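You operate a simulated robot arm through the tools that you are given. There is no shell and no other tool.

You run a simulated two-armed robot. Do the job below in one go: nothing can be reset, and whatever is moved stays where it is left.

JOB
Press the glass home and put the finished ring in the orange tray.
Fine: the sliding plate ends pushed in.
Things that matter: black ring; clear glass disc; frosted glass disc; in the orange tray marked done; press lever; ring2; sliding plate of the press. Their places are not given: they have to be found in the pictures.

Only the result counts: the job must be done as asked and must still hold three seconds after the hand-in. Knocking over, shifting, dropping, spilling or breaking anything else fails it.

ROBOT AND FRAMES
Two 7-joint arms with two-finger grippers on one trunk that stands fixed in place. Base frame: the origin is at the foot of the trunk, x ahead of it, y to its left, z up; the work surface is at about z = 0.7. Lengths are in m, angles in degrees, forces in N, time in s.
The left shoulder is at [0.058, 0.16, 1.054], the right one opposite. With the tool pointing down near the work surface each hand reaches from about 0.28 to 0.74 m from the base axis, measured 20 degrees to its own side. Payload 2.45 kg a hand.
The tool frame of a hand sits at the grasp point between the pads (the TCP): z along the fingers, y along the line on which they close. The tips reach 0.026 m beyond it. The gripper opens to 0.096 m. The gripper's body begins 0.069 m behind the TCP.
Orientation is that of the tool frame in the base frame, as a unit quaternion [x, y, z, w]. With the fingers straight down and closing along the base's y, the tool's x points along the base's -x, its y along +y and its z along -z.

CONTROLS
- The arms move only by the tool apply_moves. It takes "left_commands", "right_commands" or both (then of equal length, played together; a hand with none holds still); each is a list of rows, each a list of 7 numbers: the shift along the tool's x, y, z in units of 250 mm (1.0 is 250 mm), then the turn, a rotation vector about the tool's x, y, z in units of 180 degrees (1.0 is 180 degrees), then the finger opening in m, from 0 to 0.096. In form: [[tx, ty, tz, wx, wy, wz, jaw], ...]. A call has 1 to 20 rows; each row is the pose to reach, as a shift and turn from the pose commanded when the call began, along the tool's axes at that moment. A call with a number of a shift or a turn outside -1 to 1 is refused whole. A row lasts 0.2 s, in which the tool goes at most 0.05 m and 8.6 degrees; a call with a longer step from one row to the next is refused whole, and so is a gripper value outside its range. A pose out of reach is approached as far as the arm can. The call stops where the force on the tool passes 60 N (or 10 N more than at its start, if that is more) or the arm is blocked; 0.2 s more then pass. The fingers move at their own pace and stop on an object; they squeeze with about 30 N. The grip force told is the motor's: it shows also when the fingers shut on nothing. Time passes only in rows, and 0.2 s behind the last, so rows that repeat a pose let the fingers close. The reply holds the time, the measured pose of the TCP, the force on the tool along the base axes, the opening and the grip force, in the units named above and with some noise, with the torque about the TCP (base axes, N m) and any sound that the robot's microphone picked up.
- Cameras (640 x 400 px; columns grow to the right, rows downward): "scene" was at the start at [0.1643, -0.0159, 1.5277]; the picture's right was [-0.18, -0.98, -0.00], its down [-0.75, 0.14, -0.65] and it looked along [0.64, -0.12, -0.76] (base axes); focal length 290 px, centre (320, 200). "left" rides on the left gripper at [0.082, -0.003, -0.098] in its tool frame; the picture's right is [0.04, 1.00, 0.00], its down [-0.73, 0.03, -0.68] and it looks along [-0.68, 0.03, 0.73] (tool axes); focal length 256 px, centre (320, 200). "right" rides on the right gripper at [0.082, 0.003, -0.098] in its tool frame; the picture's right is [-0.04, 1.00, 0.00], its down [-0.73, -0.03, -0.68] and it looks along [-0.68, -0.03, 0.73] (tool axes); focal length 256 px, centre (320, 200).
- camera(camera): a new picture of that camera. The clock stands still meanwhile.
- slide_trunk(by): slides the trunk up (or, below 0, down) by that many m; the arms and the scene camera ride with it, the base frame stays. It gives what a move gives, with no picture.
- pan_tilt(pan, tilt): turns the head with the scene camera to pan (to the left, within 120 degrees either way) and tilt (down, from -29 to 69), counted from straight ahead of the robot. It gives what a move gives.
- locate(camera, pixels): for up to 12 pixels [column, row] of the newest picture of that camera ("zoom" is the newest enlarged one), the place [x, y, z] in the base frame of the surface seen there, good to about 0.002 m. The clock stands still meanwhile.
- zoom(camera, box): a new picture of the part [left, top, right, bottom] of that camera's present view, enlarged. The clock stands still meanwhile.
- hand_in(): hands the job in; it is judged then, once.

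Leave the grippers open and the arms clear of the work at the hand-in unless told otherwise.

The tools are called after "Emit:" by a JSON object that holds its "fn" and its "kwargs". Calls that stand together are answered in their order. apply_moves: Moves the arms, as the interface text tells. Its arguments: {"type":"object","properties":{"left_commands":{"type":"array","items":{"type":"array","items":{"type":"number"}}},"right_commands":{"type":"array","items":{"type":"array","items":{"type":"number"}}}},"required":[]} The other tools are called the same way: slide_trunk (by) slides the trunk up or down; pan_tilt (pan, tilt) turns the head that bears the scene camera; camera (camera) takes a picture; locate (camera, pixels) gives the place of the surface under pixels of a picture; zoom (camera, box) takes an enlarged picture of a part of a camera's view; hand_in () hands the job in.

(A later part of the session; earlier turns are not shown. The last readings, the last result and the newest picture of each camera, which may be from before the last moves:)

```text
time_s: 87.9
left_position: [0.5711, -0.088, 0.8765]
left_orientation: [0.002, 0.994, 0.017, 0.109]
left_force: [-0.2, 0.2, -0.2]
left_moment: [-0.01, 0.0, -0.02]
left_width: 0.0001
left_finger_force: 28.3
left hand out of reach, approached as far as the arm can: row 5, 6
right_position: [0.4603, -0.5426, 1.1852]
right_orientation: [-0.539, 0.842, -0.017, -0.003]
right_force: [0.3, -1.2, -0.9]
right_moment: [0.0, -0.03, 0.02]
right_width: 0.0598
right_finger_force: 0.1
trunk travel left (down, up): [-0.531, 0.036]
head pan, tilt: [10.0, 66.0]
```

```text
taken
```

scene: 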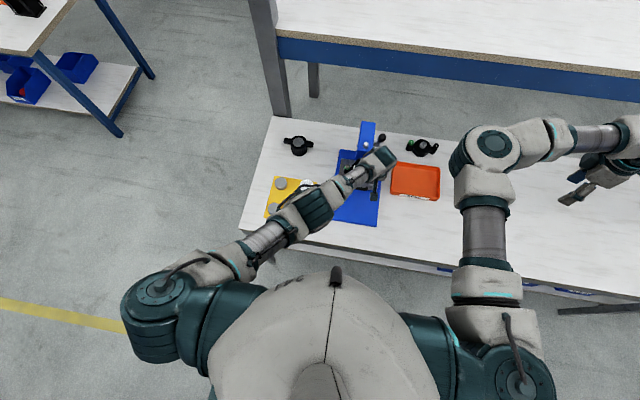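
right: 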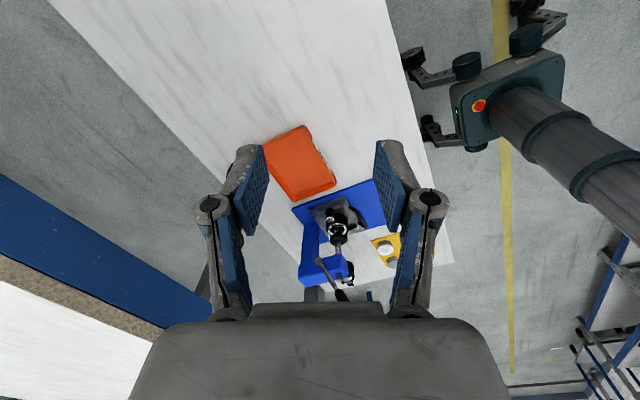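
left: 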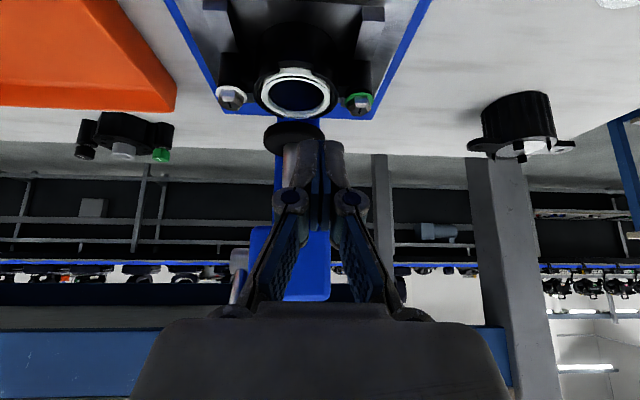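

Stretched again, elbow now on the outer side. Retract up and back along the same path as before.

Emit:
{"fn": "apply_moves", "kwargs": {"left_commands": [[0.01, 0, -0.1, 0, 0, 0, 0.0], [0.02, 0, -0.2, 0, 0, 0, 0.0], [0.03, 0, -0.3, 0, 0, 0, 0.0], [0.05, 0, -0.4, 0, 0, 0, 0.0], [0.06, 0, -0.5, 0, 0, 0, 0.0], [0.08, 0.0, -0.62, 0, 0, 0, 0.0]]}}

Emit:
{"fn": "camera", "kwargs": {"camera": "scene"}}

```text
time_s: 89.3
left_position: [0.5148, -0.0914, 1.023]
left_orientation: [0.002, 0.994, 0.019, 0.11]
left_force: [0.3, -0.4, 0.9]
left_moment: [0.0, 0.03, -0.02]
left_width: 0.0001
left_finger_force: 28.6
right_position: [0.459, -0.5445, 1.1853]
right_orientation: [-0.539, 0.842, -0.017, -0.004]
right_force: [0.4, -0.7, 0.5]
right_moment: [0.0, -0.04, 0.03]
right_width: 0.0599
right_finger_force: 0.1
trunk travel left (down, up): [-0.531, 0.036]
head pan, tilt: [10.0, 66.0]
```

```text
taken
```

scene: 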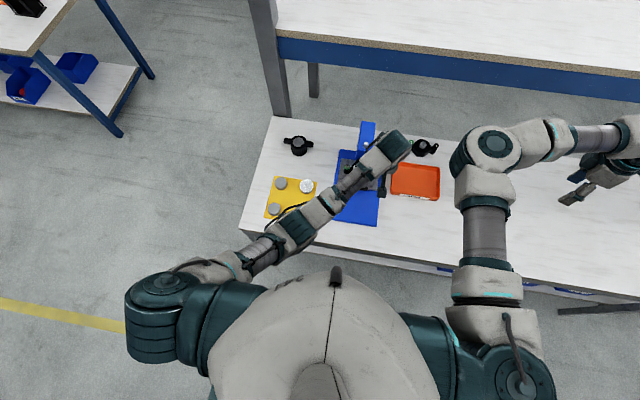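

Emit:
{"fn": "apply_moves", "kwargs": {"left_commands": [[0.05, 0.06, -0.02, 0, 0.0175, 0, 0.0], [0.1, 0.12, -0.045, 0, 0.035, 0, 0.0], [0.155, 0.18, -0.065, 0, 0.0525, 0, 0.0], [0.206, 0.24, -0.087, 0, 0.07, 0, 0.0]]}}

Emit:
{"fn": "camera", "kwargs": {"camera": "scene"}}

```text
time_s: 90.3
left_position: [0.4591, -0.0287, 1.036]
left_orientation: [0.0, 1.0, 0.017, -0.002]
left_force: [0.5, 0.8, -0.3]
left_moment: [0.02, -0.04, -0.02]
left_width: 0.0003
left_finger_force: 28.4
right_position: [0.459, -0.5422, 1.1853]
right_orientation: [-0.539, 0.842, -0.018, -0.004]
right_force: [0.3, -0.2, 0.3]
right_moment: [-0.01, 0.04, 0.0]
right_width: 0.0597
right_finger_force: 0.0
trunk travel left (down, up): [-0.531, 0.036]
head pan, tilt: [10.0, 66.0]
```

```text
taken
```

scene: 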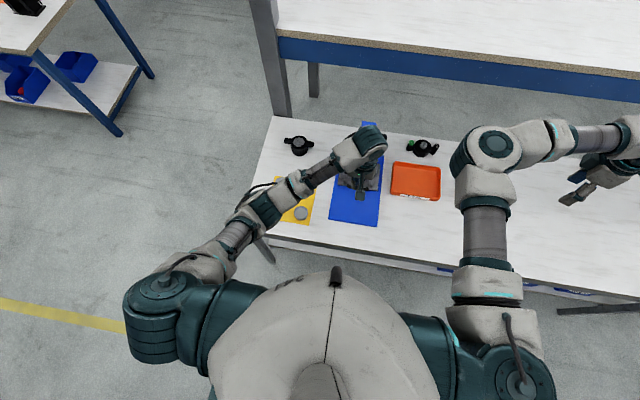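

Elbow is out again and the hand is free at (0.459,-0.029,1.036). Lower the trunk 0.22 m over the empty front of the base.

Emit:
{"fn": "slide_trunk", "kwargs": {"by": -0.22}}

Emit:
{"fn": "camera", "kwargs": {"camera": "left"}}

Emit:
{"fn": "camera", "kwargs": {"camera": "scene"}}

```text
time_s: 92.6
left_position: [0.4594, -0.032, 0.8164]
left_orientation: [0.001, 1.0, 0.017, -0.001]
left_force: [0.0, 0.4, 0.6]
left_moment: [0.0, 0.01, 0.03]
left_width: 0.0
left_finger_force: 28.2
right_position: [0.4582, -0.5437, 0.9656]
right_orientation: [-0.54, 0.842, -0.018, -0.003]
right_force: [0.9, 0.1, 0.1]
right_moment: [0.02, 0.01, 0.0]
right_width: 0.06
right_finger_force: 0.0
trunk travel left (down, up): [-0.311, 0.256]
head pan, tilt: [10.0, 66.0]
```

```text
taken
```

left: 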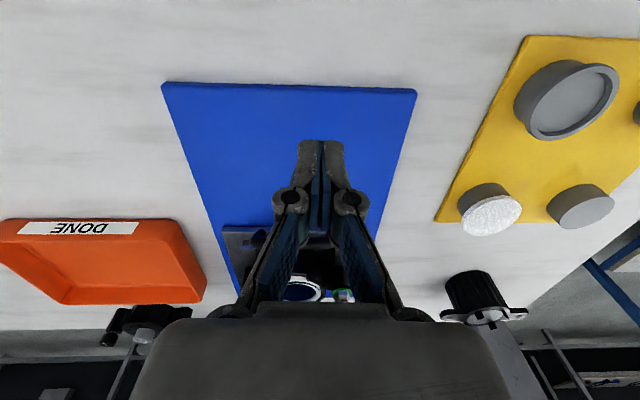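

```text
taken
```

scene: 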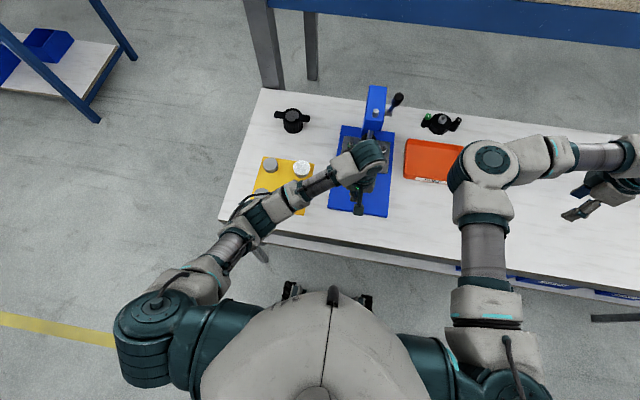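

Good posture and clear. Now to the hook hover behind the handle bar at (0.603,-0.05,0.83), tilt 30°, levelling a small roll error.

Emit:
{"fn": "apply_moves", "kwargs": {"left_commands": [[-0.1, -0.02, -0.06, 0.003, -0.035, 0, 0.0], [-0.25, -0.04, -0.07, 0.006, -0.075, 0, 0.0], [-0.4, -0.06, -0.07, 0.009, -0.115, 0, 0.0], [-0.5, -0.072, -0.06, 0.0108, -0.15, 0, 0.0], [-0.574, -0.072, -0.054, 0.0108, -0.167, 0, 0.0], [-0.574, -0.072, -0.054, 0.0108, -0.167, 0, 0.0]]}}

Emit:
{"fn": "camera", "kwargs": {"camera": "left"}}

Emit:
{"fn": "camera", "kwargs": {"camera": "scene"}}

```text
time_s: 94.0
left_position: [0.604, -0.05, 0.8277]
left_orientation: [0.004, 0.966, -0.001, 0.259]
left_force: [-0.3, -0.2, -0.4]
left_moment: [0.0, 0.01, 0.03]
left_width: 0.0
left_finger_force: 28.4
right_position: [0.459, -0.5438, 0.965]
right_orientation: [-0.539, 0.842, -0.017, -0.003]
right_force: [0.3, 0.3, 0.7]
right_moment: [-0.02, 0.04, -0.01]
right_width: 0.06
right_finger_force: 0.0
trunk travel left (down, up): [-0.311, 0.256]
head pan, tilt: [10.0, 66.0]
```

```text
taken
```

left: 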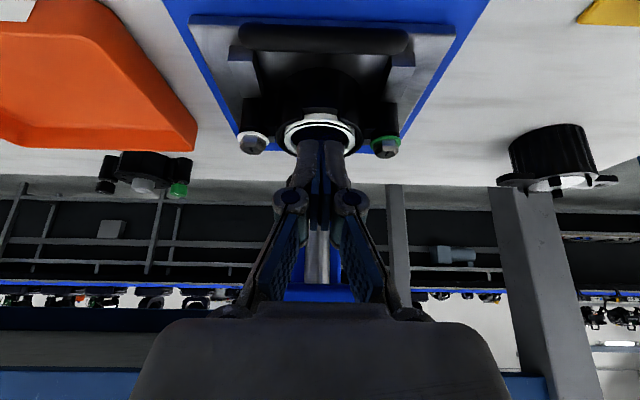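

```text
taken
```

scene: 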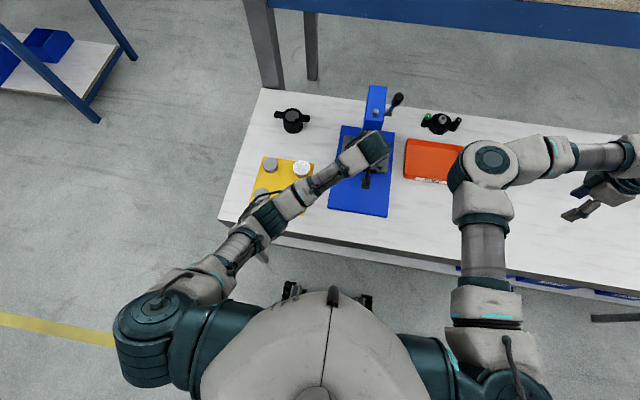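

At the hover with a good elbow. Lowering vertically into the gap to z 0.772.

Emit:
{"fn": "apply_moves", "kwargs": {"left_commands": [[0.038, 0, 0.064, 0, 0, 0, 0.0], [0.077, 0, 0.127, 0, 0, 0, 0.0], [0.115, 0, 0.191, 0, 0, 0, 0.0], [0.115, 0, 0.191, 0, 0, 0, 0.0]]}}

Emit:
{"fn": "camera", "kwargs": {"camera": "left"}}

```text
time_s: 95.0
left_position: [0.6021, -0.0496, 0.7722]
left_orientation: [0.005, 0.966, -0.002, 0.259]
left_force: [0.3, -0.4, 0.3]
left_moment: [-0.04, 0.03, -0.04]
left_width: 0.0
left_finger_force: 28.4
right_position: [0.4588, -0.5446, 0.9651]
right_orientation: [-0.539, 0.842, -0.017, -0.004]
right_force: [-0.4, 0.4, -0.5]
right_moment: [-0.02, 0.02, -0.03]
right_width: 0.0602
right_finger_force: 0.1
trunk travel left (down, up): [-0.311, 0.256]
head pan, tilt: [10.0, 66.0]
```

```text
taken
```

left: 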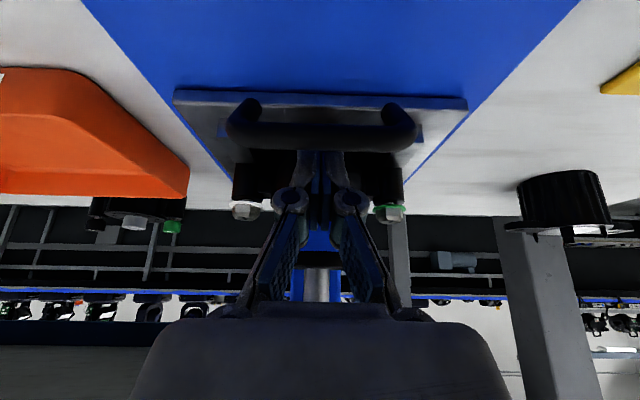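

The fingers are down behind the bar. I'll pull toward the robot 3 cm first and check that the plate slides.

Emit:
{"fn": "apply_moves", "kwargs": {"left_commands": [[0.035, 0, -0.02, 0, 0, 0, 0.0], [0.07, 0, -0.04, 0, 0, 0, 0.0], [0.104, 0, -0.06, 0, 0, 0, 0.0]]}}

Emit:
{"fn": "camera", "kwargs": {"camera": "left"}}

Emit:
{"fn": "camera", "kwargs": {"camera": "scene"}}

```text
time_s: 95.8
left_position: [0.5719, -0.0494, 0.7709]
left_orientation: [0.005, 0.966, -0.001, 0.257]
left_force: [0.5, -0.2, 1.3]
left_moment: [-0.02, -0.02, -0.02]
left_width: 0.0
left_finger_force: 28.8
right_position: [0.4578, -0.5437, 0.965]
right_orientation: [-0.538, 0.842, -0.017, -0.004]
right_force: [0.4, 0.3, 1.0]
right_moment: [0.02, 0.01, -0.02]
right_width: 0.06
right_finger_force: 0.2
trunk travel left (down, up): [-0.311, 0.256]
head pan, tilt: [10.0, 66.0]
```

```text
taken
```

left: 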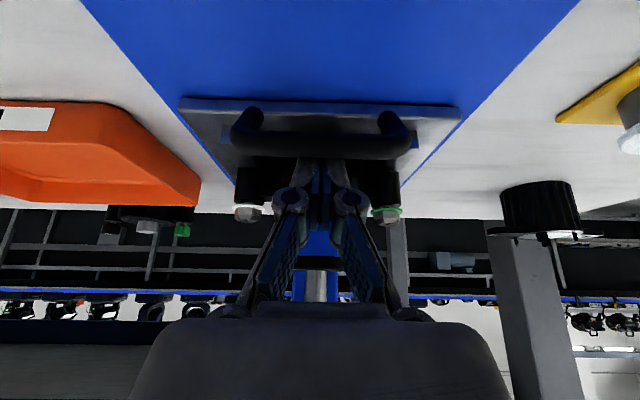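

```text
taken
```

scene: 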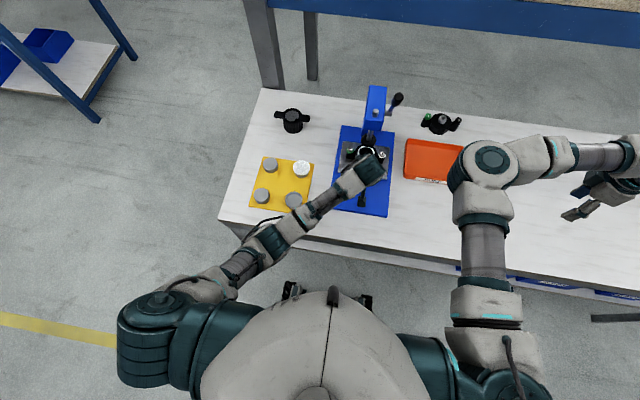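

The plate slides easily (about 1 N). I'll pull 9 cm more, easing the tilt from 30° to 10° as the hand comes back.

Emit:
{"fn": "apply_moves", "kwargs": {"left_commands": [[0.052, 0, -0.03, 0, 0.0185, 0, 0.0], [0.104, 0, -0.06, 0, 0.037, 0, 0.0], [0.156, 0, -0.09, 0, 0.0555, 0, 0.0], [0.208, 0, -0.12, 0, 0.074, 0, 0.0], [0.26, 0, -0.15, 0, 0.0925, 0, 0.0], [0.312, 0, -0.18, 0, 0.111, 0, 0.0]]}}

Emit:
{"fn": "camera", "kwargs": {"camera": "left"}}

Emit:
{"fn": "camera", "kwargs": {"camera": "scene"}}

```text
time_s: 97.2
left_position: [0.4813, -0.0497, 0.7737]
left_orientation: [0.004, 0.996, 0.001, 0.086]
left_force: [1.1, -0.2, -0.7]
left_moment: [0.02, -0.01, 0.01]
left_width: 0.0
left_finger_force: 28.0
right_position: [0.4594, -0.5441, 0.9635]
right_orientation: [-0.538, 0.843, -0.017, -0.003]
right_force: [-0.1, 0.4, -0.4]
right_moment: [0.03, 0.0, -0.01]
right_width: 0.0601
right_finger_force: 0.1
trunk travel left (down, up): [-0.311, 0.256]
head pan, tilt: [10.0, 66.0]
```

```text
taken
```

left: 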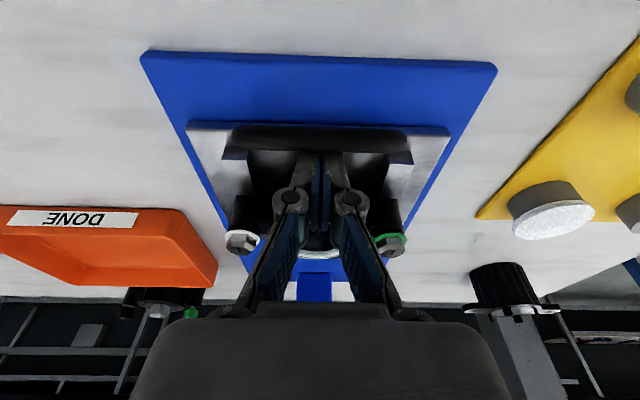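

```text
taken
```

scene: 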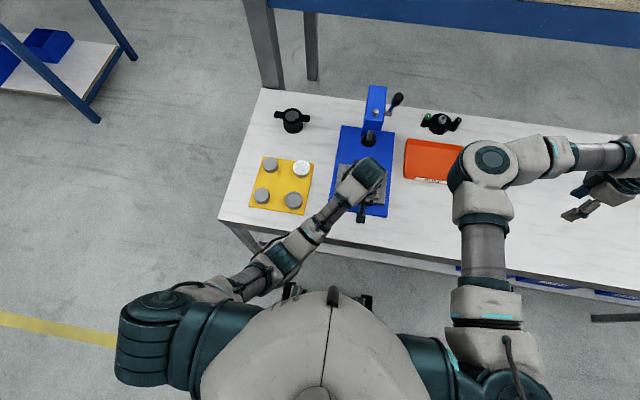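

The plate is out about 12 cm, the ring now near x ≈ 0.547, clear of the press. For picking the ring and reaching the tray, the right hand would be ideal, but its elbow is folded the wrong way. I'll raise the trunk 0.22 m (left hand just rises straight out from behind the bar) and try re-folding the right arm by bringing its hand close and low under its elbow.

Emit:
{"fn": "slide_trunk", "kwargs": {"by": 0.22}}

Emit:
{"fn": "camera", "kwargs": {"camera": "scene"}}

Emit:
{"fn": "camera", "kwargs": {"camera": "left"}}

```text
time_s: 99.5
left_position: [0.4832, -0.0486, 0.992]
left_orientation: [0.004, 0.996, 0.001, 0.088]
left_force: [-0.1, 0.3, 0.4]
left_moment: [-0.02, 0.03, 0.01]
left_width: 0.0
left_finger_force: 29.0
right_position: [0.4587, -0.5447, 1.1843]
right_orientation: [-0.538, 0.843, -0.018, -0.004]
right_force: [0.3, -0.3, 0.9]
right_moment: [-0.01, 0.0, 0.0]
right_width: 0.0599
right_finger_force: 0.1
trunk travel left (down, up): [-0.531, 0.036]
head pan, tilt: [10.0, 66.0]
```

```text
taken
```

scene: 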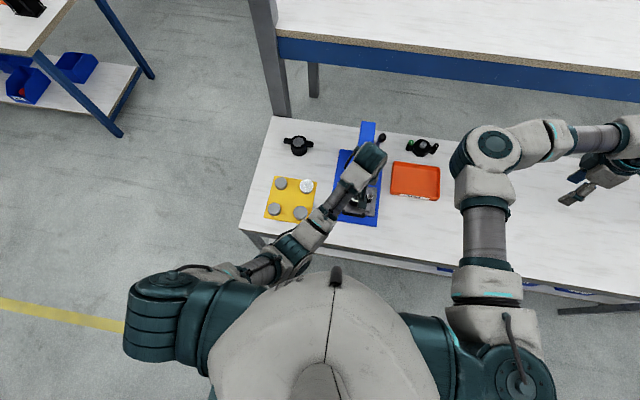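

```text
taken
```

left: 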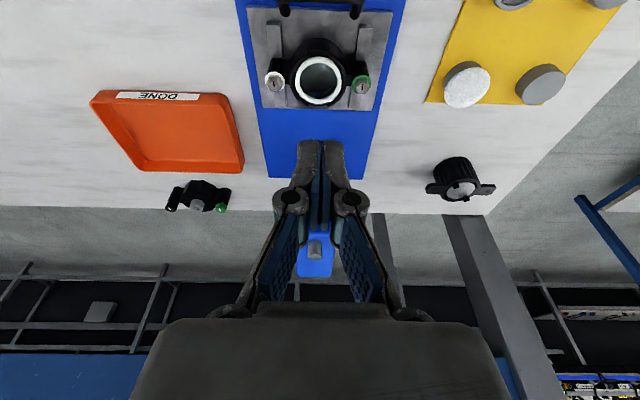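

Now there's a clear view of the ring, free of the ram. I'll zoom in on the glass and measure the ring.

Emit:
{"fn": "zoom", "kwargs": {"camera": "left", "box": [260, 30, 380, 115]}}

Emit:
{"fn": "locate", "kwargs": {"camera": "zoom", "pixels": [[320, 250], [230, 255], [410, 260], [320, 150], [320, 340], [200, 255], [440, 260], [75, 275], [540, 290], [320, 75], [270, 250], [320, 200]]}}

```text
4.71 times, centred on (320, 72) of left
```

zoom: 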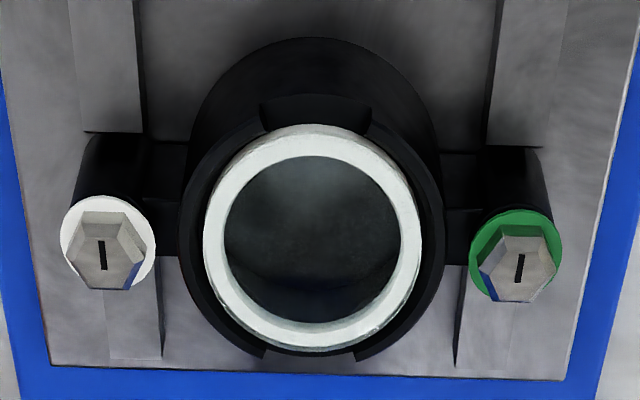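

```text
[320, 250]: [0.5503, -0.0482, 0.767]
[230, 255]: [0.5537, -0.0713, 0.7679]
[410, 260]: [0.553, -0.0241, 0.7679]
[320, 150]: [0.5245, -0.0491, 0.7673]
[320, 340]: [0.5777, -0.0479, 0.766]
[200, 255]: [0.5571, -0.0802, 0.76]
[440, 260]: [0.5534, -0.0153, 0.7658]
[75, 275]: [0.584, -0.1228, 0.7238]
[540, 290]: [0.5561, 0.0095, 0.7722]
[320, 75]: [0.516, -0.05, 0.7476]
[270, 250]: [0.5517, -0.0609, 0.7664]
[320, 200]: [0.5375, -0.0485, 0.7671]
```

Glass is level, evenly seated all round (0.766–0.768), ring centre about (0.549,-0.048). Now I'll try re-folding the right arm: bring the right hand down and in to (0.42,-0.38,1.0), turning its yaw back.

Emit:
{"fn": "apply_moves", "kwargs": {"right_commands": [[-0.067, 0.052, 0.09, 0, 0, 0.045, 0.06], [-0.133, 0.105, 0.18, 0, 0, 0.09, 0.06], [-0.2, 0.157, 0.27, 0, 0, 0.135, 0.06], [-0.267, 0.21, 0.36, 0, 0, 0.18, 0.06], [-0.333, 0.262, 0.45, 0, 0, 0.225, 0.06], [-0.4, 0.314, 0.54, 0, 0, 0.27, 0.06], [-0.467, 0.367, 0.63, 0, 0, 0.315, 0.06], [-0.533, 0.419, 0.72, 0, 0, 0.36, 0.06]]}}

Emit:
{"fn": "pan_tilt", "kwargs": {"pan": -5, "tilt": 66}}

Emit:
{"fn": "camera", "kwargs": {"camera": "scene"}}

```text
time_s: 101.3
left_position: [0.4832, -0.0503, 0.9916]
left_orientation: [0.005, 0.996, 0.0, 0.088]
left_force: [0.6, 0.1, 0.0]
left_moment: [-0.01, -0.02, 0.01]
left_width: 0.0
left_finger_force: 28.3
right_position: [0.4216, -0.3845, 0.9988]
right_orientation: [-0.002, 1.0, -0.017, 0.006]
right_force: [-0.2, 0.9, 0.4]
right_moment: [0.04, -0.02, -0.02]
right_width: 0.06
right_finger_force: 0.0
trunk travel left (down, up): [-0.531, 0.036]
head pan, tilt: [10.0, 66.0]
```

```text
time_s: 102.1
left_position: [0.4822, -0.0498, 0.9934]
left_orientation: [0.005, 0.996, 0.0, 0.087]
left_force: [-0.8, 0.5, -0.2]
left_moment: [-0.03, -0.01, -0.01]
left_width: 0.0001
left_finger_force: 28.5
right_position: [0.4232, -0.3856, 0.9997]
right_orientation: [-0.004, 1.0, -0.015, 0.006]
right_force: [0.6, -1.1, 0.4]
right_moment: [0.0, -0.01, -0.05]
right_width: 0.0601
right_finger_force: 0.0
trunk travel left (down, up): [-0.531, 0.036]
head pan, tilt: [-5.0, 66.0]
```

```text
taken
```

scene: 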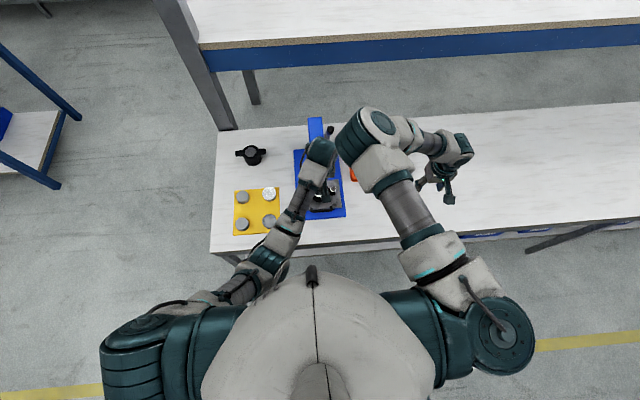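

The right elbow swings far inward, near the left hand. I'll check their distance before going on.

Emit:
{"fn": "locate", "kwargs": {"camera": "scene", "pixels": [[365, 140], [350, 150], [385, 165], [410, 210], [430, 145], [455, 150], [320, 150], [310, 180], [265, 260], [345, 135]]}}

```text
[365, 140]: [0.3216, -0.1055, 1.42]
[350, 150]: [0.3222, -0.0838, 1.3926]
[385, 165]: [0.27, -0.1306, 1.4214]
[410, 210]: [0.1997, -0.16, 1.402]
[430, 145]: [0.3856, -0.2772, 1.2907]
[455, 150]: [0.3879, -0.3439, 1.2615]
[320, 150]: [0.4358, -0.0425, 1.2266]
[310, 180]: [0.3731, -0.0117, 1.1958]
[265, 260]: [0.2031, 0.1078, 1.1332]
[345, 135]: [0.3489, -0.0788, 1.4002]
```

They're 17 cm apart vertically, but I'll move the left hand aside to the left first, and bring the right hand lower and inward toward (0.40,-0.28,0.92) at the same time.

Emit:
{"fn": "apply_moves", "kwargs": {"left_commands": [[0, 0.17, 0, 0, 0, 0, 0.0], [0, 0.34, 0, 0, 0, 0, 0.0], [0, 0.51, 0, 0, 0, 0, 0.0], [0, 0.68, 0, 0, 0, 0, 0.0]], "right_commands": [[0.023, 0.105, 0.08, 0, 0, 0, 0.06], [0.046, 0.21, 0.16, 0, 0, 0, 0.06], [0.07, 0.315, 0.24, 0, 0, 0, 0.06], [0.092, 0.42, 0.32, 0, 0, 0, 0.06]]}}

Emit:
{"fn": "camera", "kwargs": {"camera": "scene"}}

```text
time_s: 103.1
left_position: [0.4853, 0.1227, 0.9905]
left_orientation: [0.005, 0.996, -0.001, 0.087]
left_force: [0.6, 0.1, 0.1]
left_moment: [0.01, 0.02, -0.01]
left_width: 0.0
left_finger_force: 28.8
right_position: [0.4046, -0.2927, 0.9118]
right_orientation: [-0.004, 1.0, -0.016, 0.006]
right_force: [0.9, -0.3, 0.4]
right_moment: [0.01, 0.02, -0.01]
right_width: 0.0601
right_finger_force: 0.2
right hand out of reach, approached as far as the arm can: row 4
trunk travel left (down, up): [-0.531, 0.036]
head pan, tilt: [-5.0, 66.0]
```

```text
taken
```

scene: 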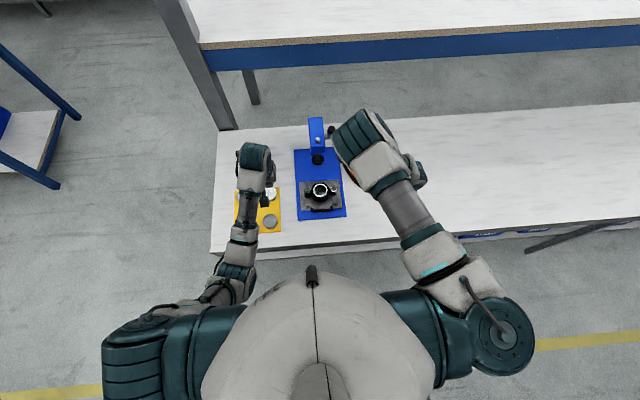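

The right forearm now points nearly straight down. I'll try continuing inward at this low height in small steps.

Emit:
{"fn": "apply_moves", "kwargs": {"right_commands": [[-0.02, 0.08, 0.03, 0, 0, 0, 0.06], [-0.04, 0.16, 0.06, 0, 0, 0, 0.06], [-0.06, 0.24, 0.08, 0, 0, 0, 0.06], [-0.08, 0.32, 0.1, 0, 0, 0, 0.06], [-0.1, 0.4, 0.1, 0, 0, 0, 0.06]]}}

Emit:
{"fn": "camera", "kwargs": {"camera": "scene"}}

```text
time_s: 104.3
left_position: [0.4858, 0.1219, 0.9922]
left_orientation: [0.004, 0.996, 0.0, 0.086]
left_force: [0.5, 0.1, -0.5]
left_moment: [0.04, -0.02, -0.02]
left_width: 0.0002
left_finger_force: 29.1
right_position: [0.4636, -0.2496, 0.8626]
right_orientation: [-0.004, 1.0, -0.016, 0.005]
right_force: [0.0, -0.8, 0.5]
right_moment: [-0.03, 0.02, 0.03]
right_width: 0.06
right_finger_force: 0.0
right hand out of reach, approached as far as the arm can: row 1, 2, 3, 4, 5
trunk travel left (down, up): [-0.531, 0.036]
head pan, tilt: [-5.0, 66.0]
```

```text
taken
```

scene: 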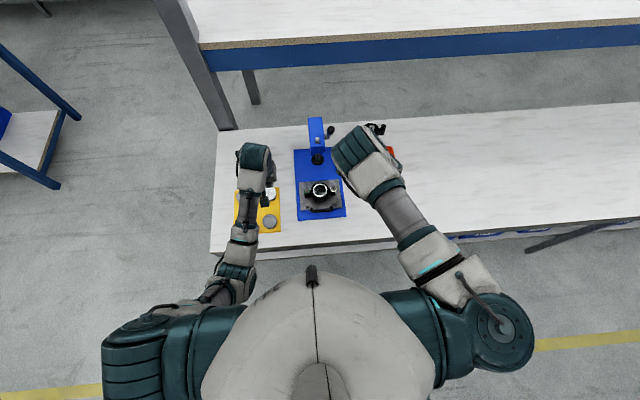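

The right arm can't fold inward past this. New plan: the left hand picks the ring with a sideways tilt, sets it down on the free table at about (0.49,-0.255), and the right hand takes it from there into the tray. First raise the right hand up and out, and bring the left hand to y ≈ 0.06 (free strip).

Emit:
{"fn": "apply_moves", "kwargs": {"left_commands": [[0, -0.035, 0, 0, 0.008, 0, 0.0], [0, -0.07, 0, 0, 0.016, 0, 0.0], [0, -0.105, 0, 0, 0.024, 0, 0.0], [0, -0.14, 0, 0, 0.032, 0, 0.0], [0, -0.175, 0, 0, 0.04, 0, 0.0], [0, -0.21, 0, 0, 0.048, 0, 0.0], [0, -0.245, 0, 0, 0.0556, 0, 0.0]], "right_commands": [[-0.01, -0.06, -0.13, 0, 0, 0, 0.06], [-0.03, -0.14, -0.27, 0, 0, 0, 0.06], [-0.05, -0.23, -0.41, 0, 0, 0, 0.06], [-0.07, -0.32, -0.54, 0, 0, 0, 0.06], [-0.09, -0.41, -0.67, 0, 0, 0, 0.06], [-0.12, -0.5, -0.81, 0, 0, 0, 0.06], [-0.144, -0.6, -0.95, 0, 0, 0, 0.06]]}}

Emit:
{"fn": "camera", "kwargs": {"camera": "scene"}}

```text
time_s: 105.9
left_position: [0.4797, 0.0754, 0.9809]
left_orientation: [0.0, 1.0, 0.018, -0.008]
left_force: [0.8, -0.3, -0.5]
left_moment: [-0.02, 0.03, 0.01]
left_width: 0.0001
left_finger_force: 28.8
right_position: [0.4972, -0.3945, 1.1041]
right_orientation: [-0.004, 1.0, -0.015, 0.005]
right_force: [-0.1, -0.6, -0.1]
right_moment: [0.01, -0.01, -0.02]
right_width: 0.0601
right_finger_force: 0.2
trunk travel left (down, up): [-0.531, 0.036]
head pan, tilt: [-5.0, 66.0]
```

```text
taken
```

scene: 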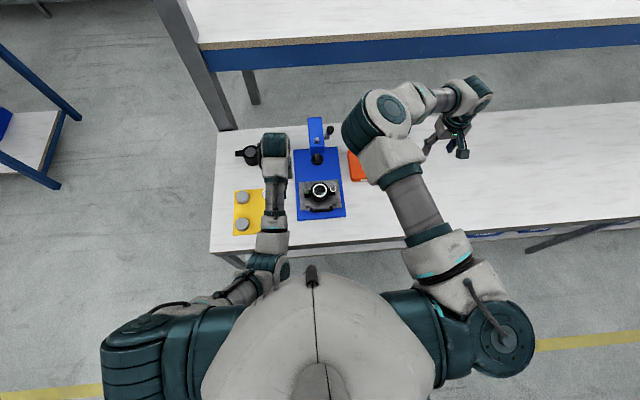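

Both are clear. Now I'll turn the left hand in the air so its fingers close along x (yaw 90°) with a 25° tilt from the left, moving over the ring at (0.549,-0.048) at z ≈ 0.97.

Emit:
{"fn": "apply_moves", "kwargs": {"left_commands": [[-0.023, -0.041, 0.004, 0.0091, -0.0091, 0.0409, 0.02], [-0.046, -0.082, 0.007, 0.0182, -0.0182, 0.0819, 0.04], [-0.069, -0.124, 0.011, 0.0272, -0.0272, 0.1228, 0.06], [-0.092, -0.165, 0.015, 0.0363, -0.0363, 0.1638, 0.08], [-0.115, -0.206, 0.018, 0.0454, -0.0454, 0.2047, 0.09], [-0.139, -0.247, 0.022, 0.0545, -0.0545, 0.2457, 0.09], [-0.162, -0.288, 0.026, 0.0635, -0.0635, 0.2866, 0.09], [-0.185, -0.329, 0.029, 0.0726, -0.0726, 0.3275, 0.09], [-0.208, -0.371, 0.033, 0.0817, -0.0817, 0.3685, 0.09], [-0.231, -0.412, 0.037, 0.0908, -0.0908, 0.4094, 0.09], [-0.254, -0.453, 0.04, 0.0998, -0.0998, 0.4504, 0.09], [-0.277, -0.494, 0.044, 0.1089, -0.1089, 0.4913, 0.09]]}}

Emit:
{"fn": "camera", "kwargs": {"camera": "scene"}}

Emit:
{"fn": "camera", "kwargs": {"camera": "left"}}

```text
time_s: 108.5
left_position: [0.5526, -0.0647, 0.9812]
left_orientation: [0.694, 0.686, -0.154, 0.152]
left_force: [-0.5, -0.2, 0.6]
left_moment: [0.0, 0.03, 0.0]
left_width: 0.0899
left_finger_force: 0.0
right_position: [0.4968, -0.3961, 1.1039]
right_orientation: [-0.004, 1.0, -0.016, 0.007]
right_force: [-1.1, -0.8, 0.2]
right_moment: [0.01, 0.0, 0.02]
right_width: 0.0601
right_finger_force: 0.1
trunk travel left (down, up): [-0.531, 0.036]
head pan, tilt: [-5.0, 66.0]
```

```text
taken
```

scene: 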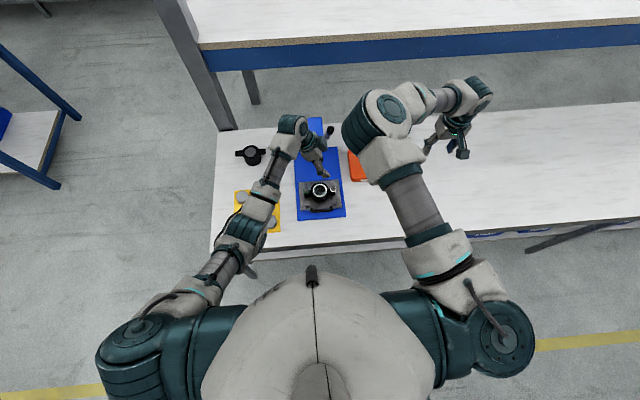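

```text
taken
```

left: 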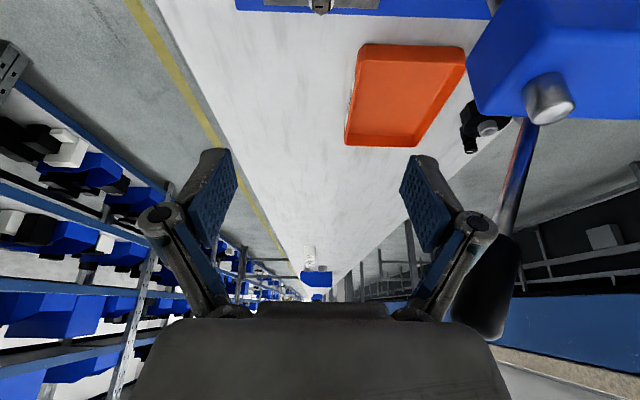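

The turned pose is good (closing along x, tilted from the left, elbow outside). The lever is ~2 cm from the far finger, so I'll shift slightly left/back to align with the ring centre (0.549,-0.050) first, and then lower the trunk 0.14 m.

Emit:
{"fn": "apply_moves", "kwargs": {"left_commands": [[0.027, -0.007, -0.0125, 0, 0, 0, 0.09], [0.054, -0.014, -0.025, 0, 0, 0, 0.09], [0.054, -0.014, -0.025, 0, 0, 0, 0.09]]}}

Emit:
{"fn": "slide_trunk", "kwargs": {"by": -0.14}}

Emit:
{"fn": "camera", "kwargs": {"camera": "left"}}

Emit:
{"fn": "camera", "kwargs": {"camera": "scene"}}

```text
time_s: 109.3
left_position: [0.5487, -0.0492, 0.9816]
left_orientation: [0.693, 0.688, -0.153, 0.152]
left_force: [-0.8, -0.5, 1.3]
left_moment: [-0.01, -0.01, -0.02]
left_width: 0.0902
left_finger_force: 0.1
right_position: [0.4973, -0.3948, 1.1044]
right_orientation: [-0.005, 1.0, -0.016, 0.006]
right_force: [-0.6, -1.0, -0.9]
right_moment: [0.02, -0.04, 0.01]
right_width: 0.0601
right_finger_force: 0.0
trunk travel left (down, up): [-0.531, 0.036]
head pan, tilt: [-5.0, 66.0]
```

```text
time_s: 111.0
left_position: [0.5491, -0.0494, 0.8409]
left_orientation: [0.694, 0.687, -0.154, 0.152]
left_force: [0.5, -1.3, -0.3]
left_moment: [-0.01, 0.0, -0.01]
left_width: 0.0901
left_finger_force: 0.1
right_position: [0.496, -0.3941, 0.9637]
right_orientation: [-0.004, 1.0, -0.017, 0.006]
right_force: [-0.4, -0.4, 0.6]
right_moment: [0.0, 0.03, -0.01]
right_width: 0.0601
right_finger_force: 0.1
trunk travel left (down, up): [-0.391, 0.176]
head pan, tilt: [-5.0, 66.0]
```

```text
taken
```

left: 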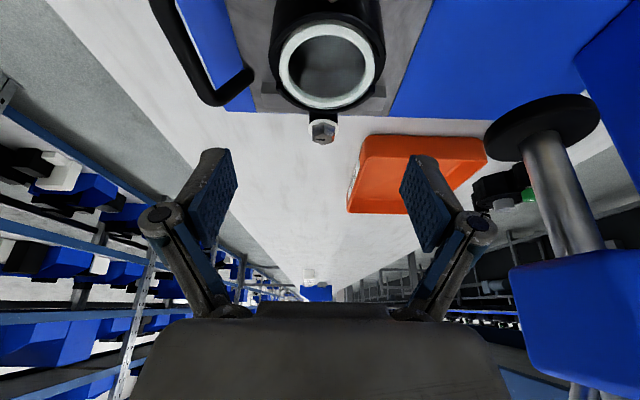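

```text
taken
```

scene: 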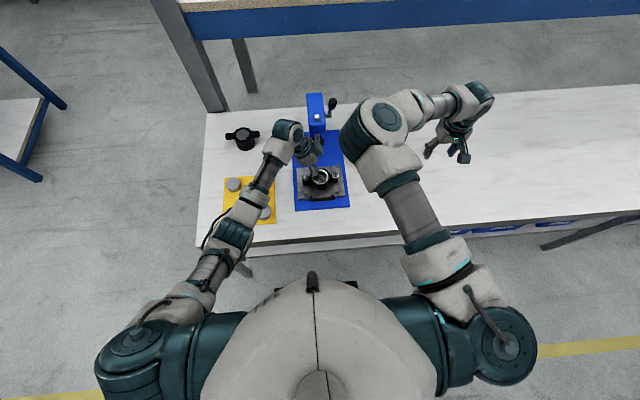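

The ring is in view at (327,65), nearly centred between the fingers. I'll measure its body edges to align exactly.

Emit:
{"fn": "zoom", "kwargs": {"camera": "left", "box": [240, 0, 420, 150]}}

Emit:
{"fn": "locate", "kwargs": {"camera": "left", "pixels": [[278, 60], [384, 60], [327, 62], [285, 62], [372, 62], [327, 100], [274, 45], [385, 40], [323, 128], [327, 25], [300, 20], [360, 20]]}}

```text
2.67 times, centred on (330, 75) of left
```

zoom: 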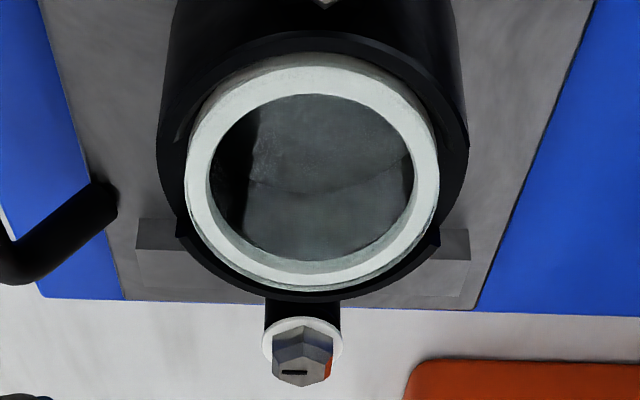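

```text
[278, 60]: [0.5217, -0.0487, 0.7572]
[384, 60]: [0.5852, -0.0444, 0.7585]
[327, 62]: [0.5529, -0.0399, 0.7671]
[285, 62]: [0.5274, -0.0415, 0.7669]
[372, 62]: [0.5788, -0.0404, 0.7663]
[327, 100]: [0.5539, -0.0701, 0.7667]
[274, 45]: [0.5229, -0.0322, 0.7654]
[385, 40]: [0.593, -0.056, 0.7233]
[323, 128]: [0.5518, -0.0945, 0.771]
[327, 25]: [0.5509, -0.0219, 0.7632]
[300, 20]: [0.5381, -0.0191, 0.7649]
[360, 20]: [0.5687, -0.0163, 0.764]
```

Ring body: centre (0.551,-0.0485), radius 0.035. I'll descend vertically to z 0.750 with fingers at 0.09 (1 cm margin each side).

Emit:
{"fn": "apply_moves", "kwargs": {"left_commands": [[0.039, 0.004, 0.082, 0, 0, 0, 0.09], [0.078, 0.008, 0.165, 0, 0, 0, 0.09], [0.117, 0.008, 0.247, 0, 0, 0, 0.09], [0.156, 0.008, 0.329, 0, 0, 0, 0.09], [0.156, 0.008, 0.329, 0, 0, 0, 0.09]]}}

Emit:
{"fn": "camera", "kwargs": {"camera": "left"}}

Emit:
{"fn": "zoom", "kwargs": {"camera": "scene", "box": [270, 110, 360, 220]}}

```text
time_s: 112.2
left_position: [0.551, -0.048, 0.7503]
left_orientation: [0.694, 0.687, -0.153, 0.152]
left_force: [0.4, 0.5, -0.6]
left_moment: [0.01, -0.01, -0.04]
left_width: 0.0903
left_finger_force: 0.1
right_position: [0.4962, -0.3945, 0.9645]
right_orientation: [-0.004, 1.0, -0.015, 0.007]
right_force: [0.5, -0.3, -0.6]
right_moment: [-0.02, 0.03, 0.01]
right_width: 0.0599
right_finger_force: 0.0
trunk travel left (down, up): [-0.391, 0.176]
head pan, tilt: [-5.0, 66.0]
```

```text
taken
```

left: 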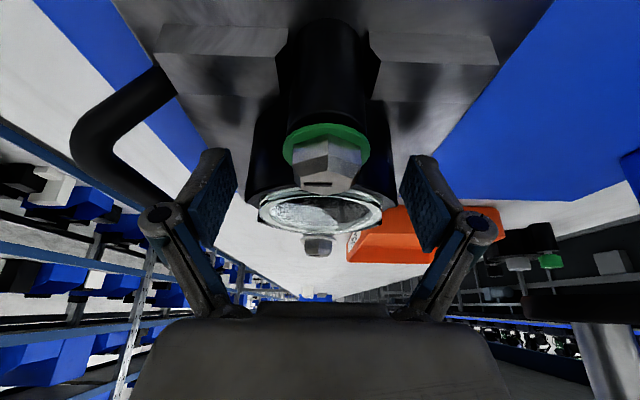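

```text
3.64 times, centred on (315, 165) of scene
```

zoom: 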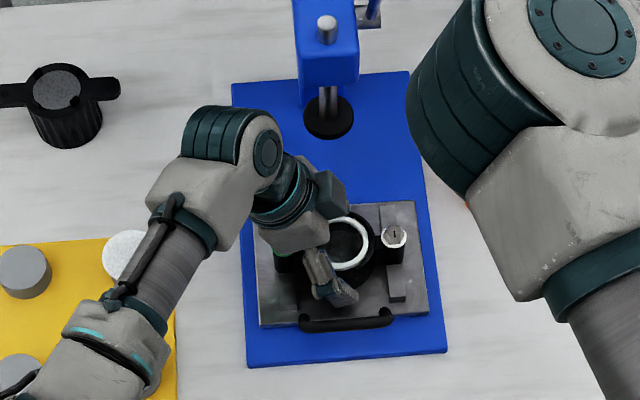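

The ring sits centred between the fingers. Now I'll close on the body.

Emit:
{"fn": "apply_moves", "kwargs": {"left_commands": [[0, 0, 0, 0, 0, 0, 0.08], [0, 0, 0, 0, 0, 0, 0.072], [0, 0, 0, 0, 0, 0, 0.06], [0, 0, 0, 0, 0, 0, 0.05], [0, 0, 0, 0, 0, 0, 0.05]]}}

Emit:
{"fn": "camera", "kwargs": {"camera": "left"}}

```text
time_s: 113.4
left_position: [0.5514, -0.0487, 0.7501]
left_orientation: [0.694, 0.687, -0.153, 0.152]
left_force: [0.1, -1.0, 2.4]
left_moment: [-0.02, -0.08, 0.14]
left_width: 0.0683
left_finger_force: 29.7
right_position: [0.4963, -0.3942, 0.9638]
right_orientation: [-0.005, 1.0, -0.015, 0.007]
right_force: [-0.3, 0.2, -0.1]
right_moment: [0.02, -0.01, 0.01]
right_width: 0.0598
right_finger_force: 0.0
trunk travel left (down, up): [-0.391, 0.176]
head pan, tilt: [-5.0, 66.0]
```

```text
taken
```

left: 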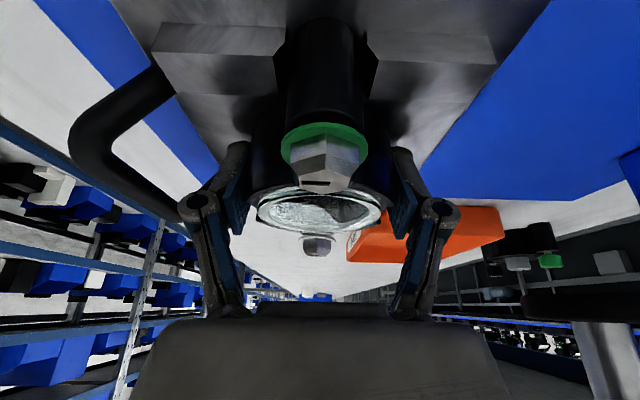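

Held: width 0.0683, 30 N. The posts sit in gaps in the plate's rails, so I'll lift straight up 3 cm gently and watch the force.

Emit:
{"fn": "apply_moves", "kwargs": {"left_commands": [[-0.0085, 0, -0.018, 0, 0, 0, 0.05], [-0.017, 0, -0.036, 0, 0, 0, 0.05], [-0.034, 0, -0.073, 0, 0, 0, 0.05], [-0.051, 0, -0.109, 0, 0, 0, 0.05]]}}

Emit:
{"fn": "camera", "kwargs": {"camera": "left"}}

Emit:
{"fn": "zoom", "kwargs": {"camera": "scene", "box": [270, 110, 360, 220]}}

```text
time_s: 114.4
left_position: [0.5505, -0.0493, 0.7801]
left_orientation: [0.694, 0.687, -0.153, 0.152]
left_force: [-0.4, 0.5, -1.6]
left_moment: [0.01, -0.03, 0.01]
left_width: 0.0683
left_finger_force: 29.6
right_position: [0.4965, -0.3942, 0.9636]
right_orientation: [-0.004, 1.0, -0.016, 0.006]
right_force: [0.0, -0.7, 0.6]
right_moment: [0.03, 0.0, 0.02]
right_width: 0.0599
right_finger_force: 0.0
trunk travel left (down, up): [-0.391, 0.176]
head pan, tilt: [-5.0, 66.0]
```

```text
taken
```

left: 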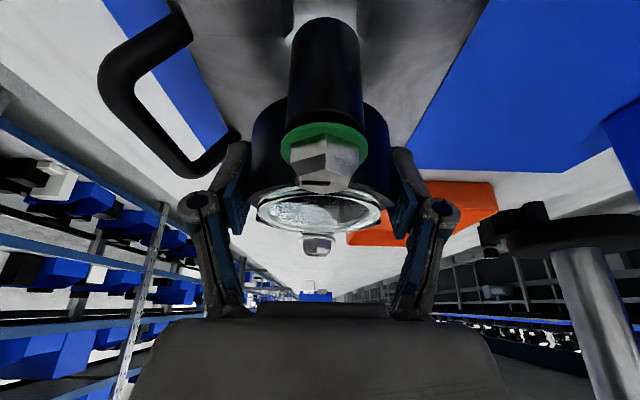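

```text
3.64 times, centred on (315, 165) of scene
```

zoom: 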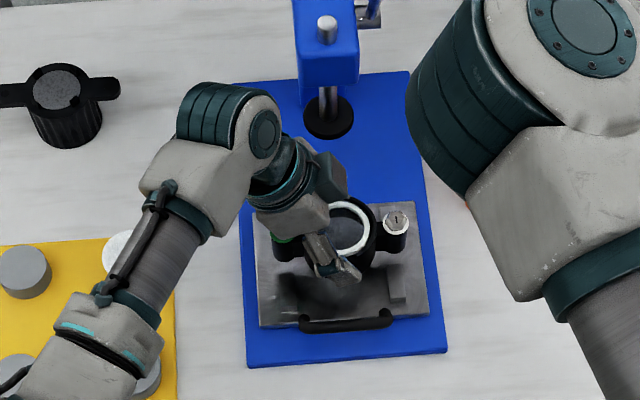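

The ring came free cleanly (about 0.16 kg on the hand). I'll lift it straight up a further 19 cm the way the hand came down, so the trunk can then be lowered for better reach to the right.

Emit:
{"fn": "apply_moves", "kwargs": {"left_commands": [[-0.064, 0, -0.138, 0, 0, 0, 0.05], [-0.128, 0, -0.276, 0, 0, 0, 0.05], [-0.193, 0, -0.413, 0, 0, 0, 0.05], [-0.257, 0, -0.551, 0, 0, 0, 0.05], [-0.321, 0, -0.689, 0, 0, 0, 0.05]]}}

Emit:
{"fn": "camera", "kwargs": {"camera": "scene"}}

Emit:
{"fn": "camera", "kwargs": {"camera": "left"}}

```text
time_s: 115.6
left_position: [0.5517, -0.0483, 0.971]
left_orientation: [0.694, 0.687, -0.153, 0.151]
left_force: [-1.3, 0.0, -1.7]
left_moment: [0.0, 0.0, 0.03]
left_width: 0.068
left_finger_force: 30.3
right_position: [0.4959, -0.3948, 0.9642]
right_orientation: [-0.005, 1.0, -0.016, 0.006]
right_force: [0.2, -0.1, 0.1]
right_moment: [-0.02, 0.02, 0.01]
right_width: 0.06
right_finger_force: 0.0
trunk travel left (down, up): [-0.391, 0.176]
head pan, tilt: [-5.0, 66.0]
```

```text
taken
```

scene: 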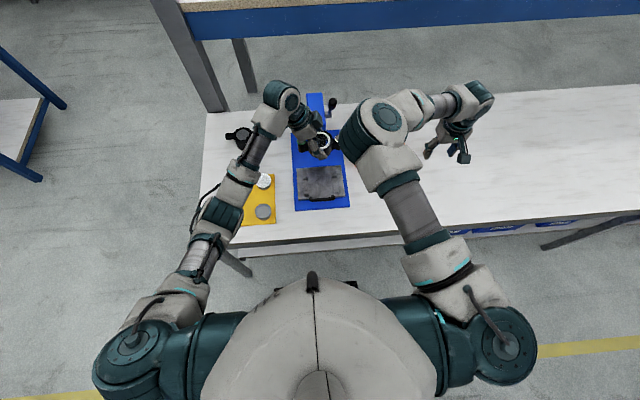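

```text
taken
```

left: 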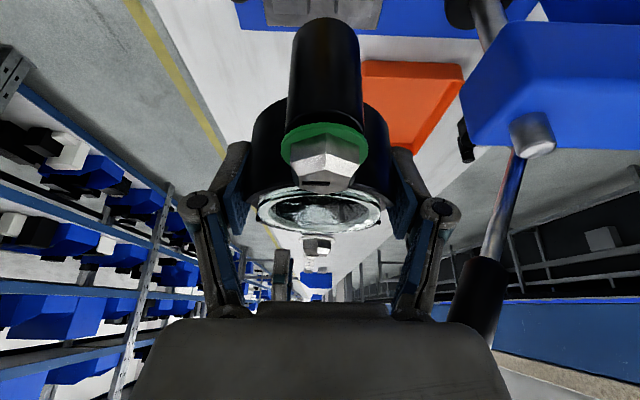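

Ring is held securely at z 0.971. Now lower the trunk 0.15 m, then test the right hand's inward reach at yaw 90° near (0.50,-0.29).

Emit:
{"fn": "slide_trunk", "kwargs": {"by": -0.15}}

Emit:
{"fn": "apply_moves", "kwargs": {"right_commands": [[0, 0.035, 0, 0, 0, -0.045, 0.07], [0, 0.07, 0, 0, 0, -0.09, 0.08], [0, 0.105, 0, 0, 0, -0.135, 0.09], [0, 0.14, 0, 0, 0, -0.18, 0.09], [0, 0.175, 0, 0, 0, -0.225, 0.09], [0, 0.21, 0, 0, 0, -0.27, 0.09], [0, 0.245, 0, 0, 0, -0.315, 0.09], [0, 0.28, 0, 0, 0, -0.36, 0.09], [0, 0.315, 0, 0, 0, -0.405, 0.09], [0, 0.35, 0, 0, 0, -0.45, 0.09], [0, 0.38, 0, 0, 0, -0.495, 0.09]]}}

Emit:
{"fn": "camera", "kwargs": {"camera": "scene"}}

Emit:
{"fn": "camera", "kwargs": {"camera": "right"}}

```text
time_s: 117.3
left_position: [0.5494, -0.05, 0.8217]
left_orientation: [0.694, 0.687, -0.153, 0.152]
left_force: [-0.5, -0.4, -1.0]
left_moment: [0.0, -0.03, 0.04]
left_width: 0.0683
left_finger_force: 29.7
right_position: [0.4969, -0.3937, 0.8156]
right_orientation: [-0.004, 1.0, -0.017, 0.007]
right_force: [0.7, -0.9, -0.2]
right_moment: [0.02, 0.01, -0.01]
right_width: 0.06
right_finger_force: 0.0
trunk travel left (down, up): [-0.241, 0.326]
head pan, tilt: [-5.0, 66.0]
```

```text
time_s: 119.7
left_position: [0.5516, -0.0483, 0.8207]
left_orientation: [0.693, 0.688, -0.153, 0.151]
left_force: [0.3, -0.1, -1.6]
left_moment: [0.0, 0.0, 0.02]
left_width: 0.0681
left_finger_force: 29.6
right_position: [0.4955, -0.2988, 0.8105]
right_orientation: [-0.705, 0.709, -0.016, -0.008]
right_force: [0.3, 0.2, 0.4]
right_moment: [-0.02, 0.03, -0.03]
right_width: 0.0901
right_finger_force: 0.1
trunk travel left (down, up): [-0.241, 0.326]
head pan, tilt: [-5.0, 66.0]
```

```text
taken
```

scene: 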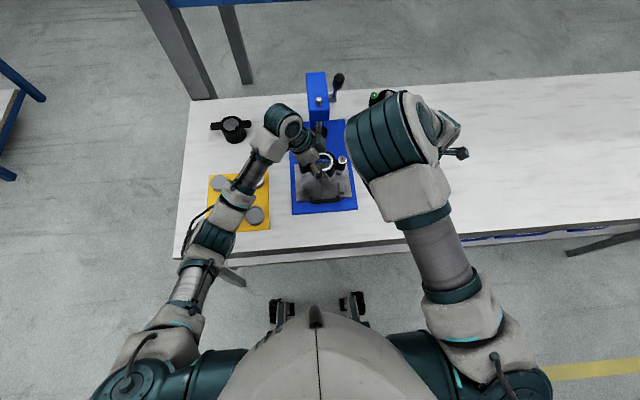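

```text
taken
```

right: 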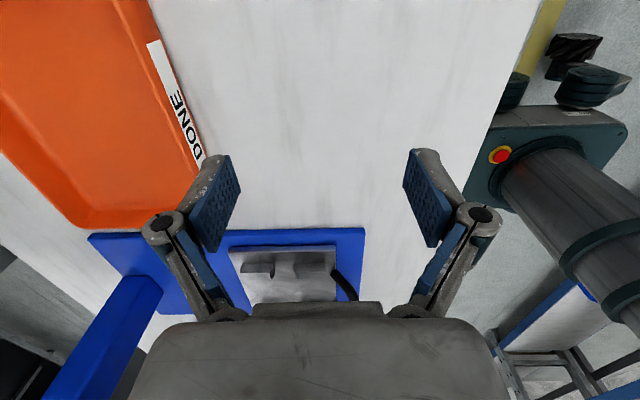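

Right hand reached (0.496,-0.299) at yaw 90° without complaint. I'll probe 6 cm further inward.

Emit:
{"fn": "apply_moves", "kwargs": {"right_commands": [[-0.08, 0, 0, 0, 0, 0, 0.09], [-0.16, 0, 0, 0, 0, 0, 0.09], [-0.24, 0, 0, 0, 0, 0, 0.09]]}}

Emit:
{"fn": "camera", "kwargs": {"camera": "scene"}}

```text
time_s: 120.5
left_position: [0.5496, -0.049, 0.8196]
left_orientation: [0.694, 0.687, -0.154, 0.151]
left_force: [-0.7, -0.2, -1.8]
left_moment: [0.02, 0.0, 0.01]
left_width: 0.0683
left_finger_force: 30.3
right_position: [0.5097, -0.2913, 0.8066]
right_orientation: [-0.704, 0.71, -0.016, -0.008]
right_force: [-0.6, -0.1, 0.3]
right_moment: [0.0, 0.02, 0.01]
right_width: 0.09
right_finger_force: 0.0
right hand out of reach, approached as far as the arm can: row 1, 2, 3
trunk travel left (down, up): [-0.241, 0.326]
head pan, tilt: [-5.0, 66.0]
```

```text
taken
```

scene: 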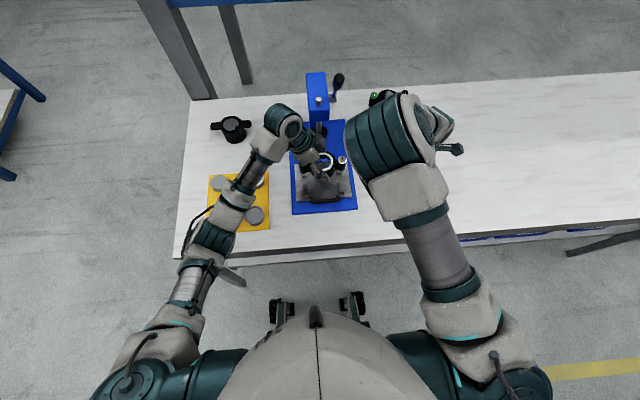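

The right hand's limit there is about (0.51,-0.29) with a vertical tool; with a 20° sideways tilt it will reach ~6 cm further in. So the transfer spot will be (0.54,-0.235). I'll move the right hand out of the way first.

Emit:
{"fn": "apply_moves", "kwargs": {"right_commands": [[0.15, 0.03, -0.1, 0, 0, 0, 0.09], [0.3, 0.06, -0.2, 0, 0, 0, 0.09], [0.45, 0.1, -0.3, 0, 0, 0, 0.09], [0.6, 0.13, -0.39, 0, 0, 0, 0.09], [0.76, 0.17, -0.48, 0, 0, 0, 0.09], [0.916, 0.2, -0.572, 0, 0, 0, 0.09]]}}

Emit:
{"fn": "camera", "kwargs": {"camera": "scene"}}

```text
time_s: 121.9
left_position: [0.5501, -0.0511, 0.8222]
left_orientation: [0.694, 0.687, -0.152, 0.151]
left_force: [0.0, -0.8, -1.9]
left_moment: [0.04, -0.01, 0.0]
left_width: 0.0682
left_finger_force: 30.2
right_position: [0.4571, -0.5164, 0.9573]
right_orientation: [-0.705, 0.709, -0.014, -0.006]
right_force: [-0.5, -1.0, 1.0]
right_moment: [0.04, -0.04, -0.01]
right_width: 0.0903
right_finger_force: 0.1
trunk travel left (down, up): [-0.241, 0.326]
head pan, tilt: [-5.0, 66.0]
```

```text
taken
```

scene: 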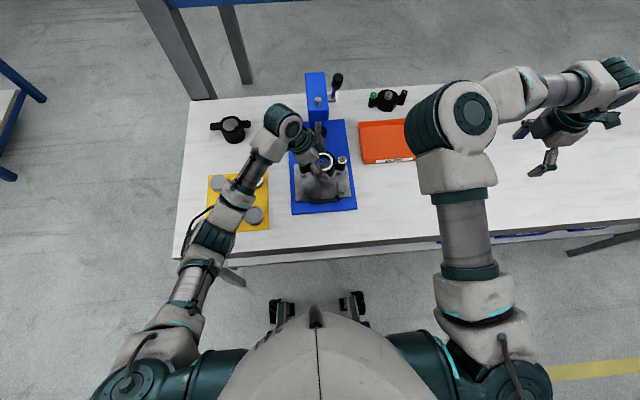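

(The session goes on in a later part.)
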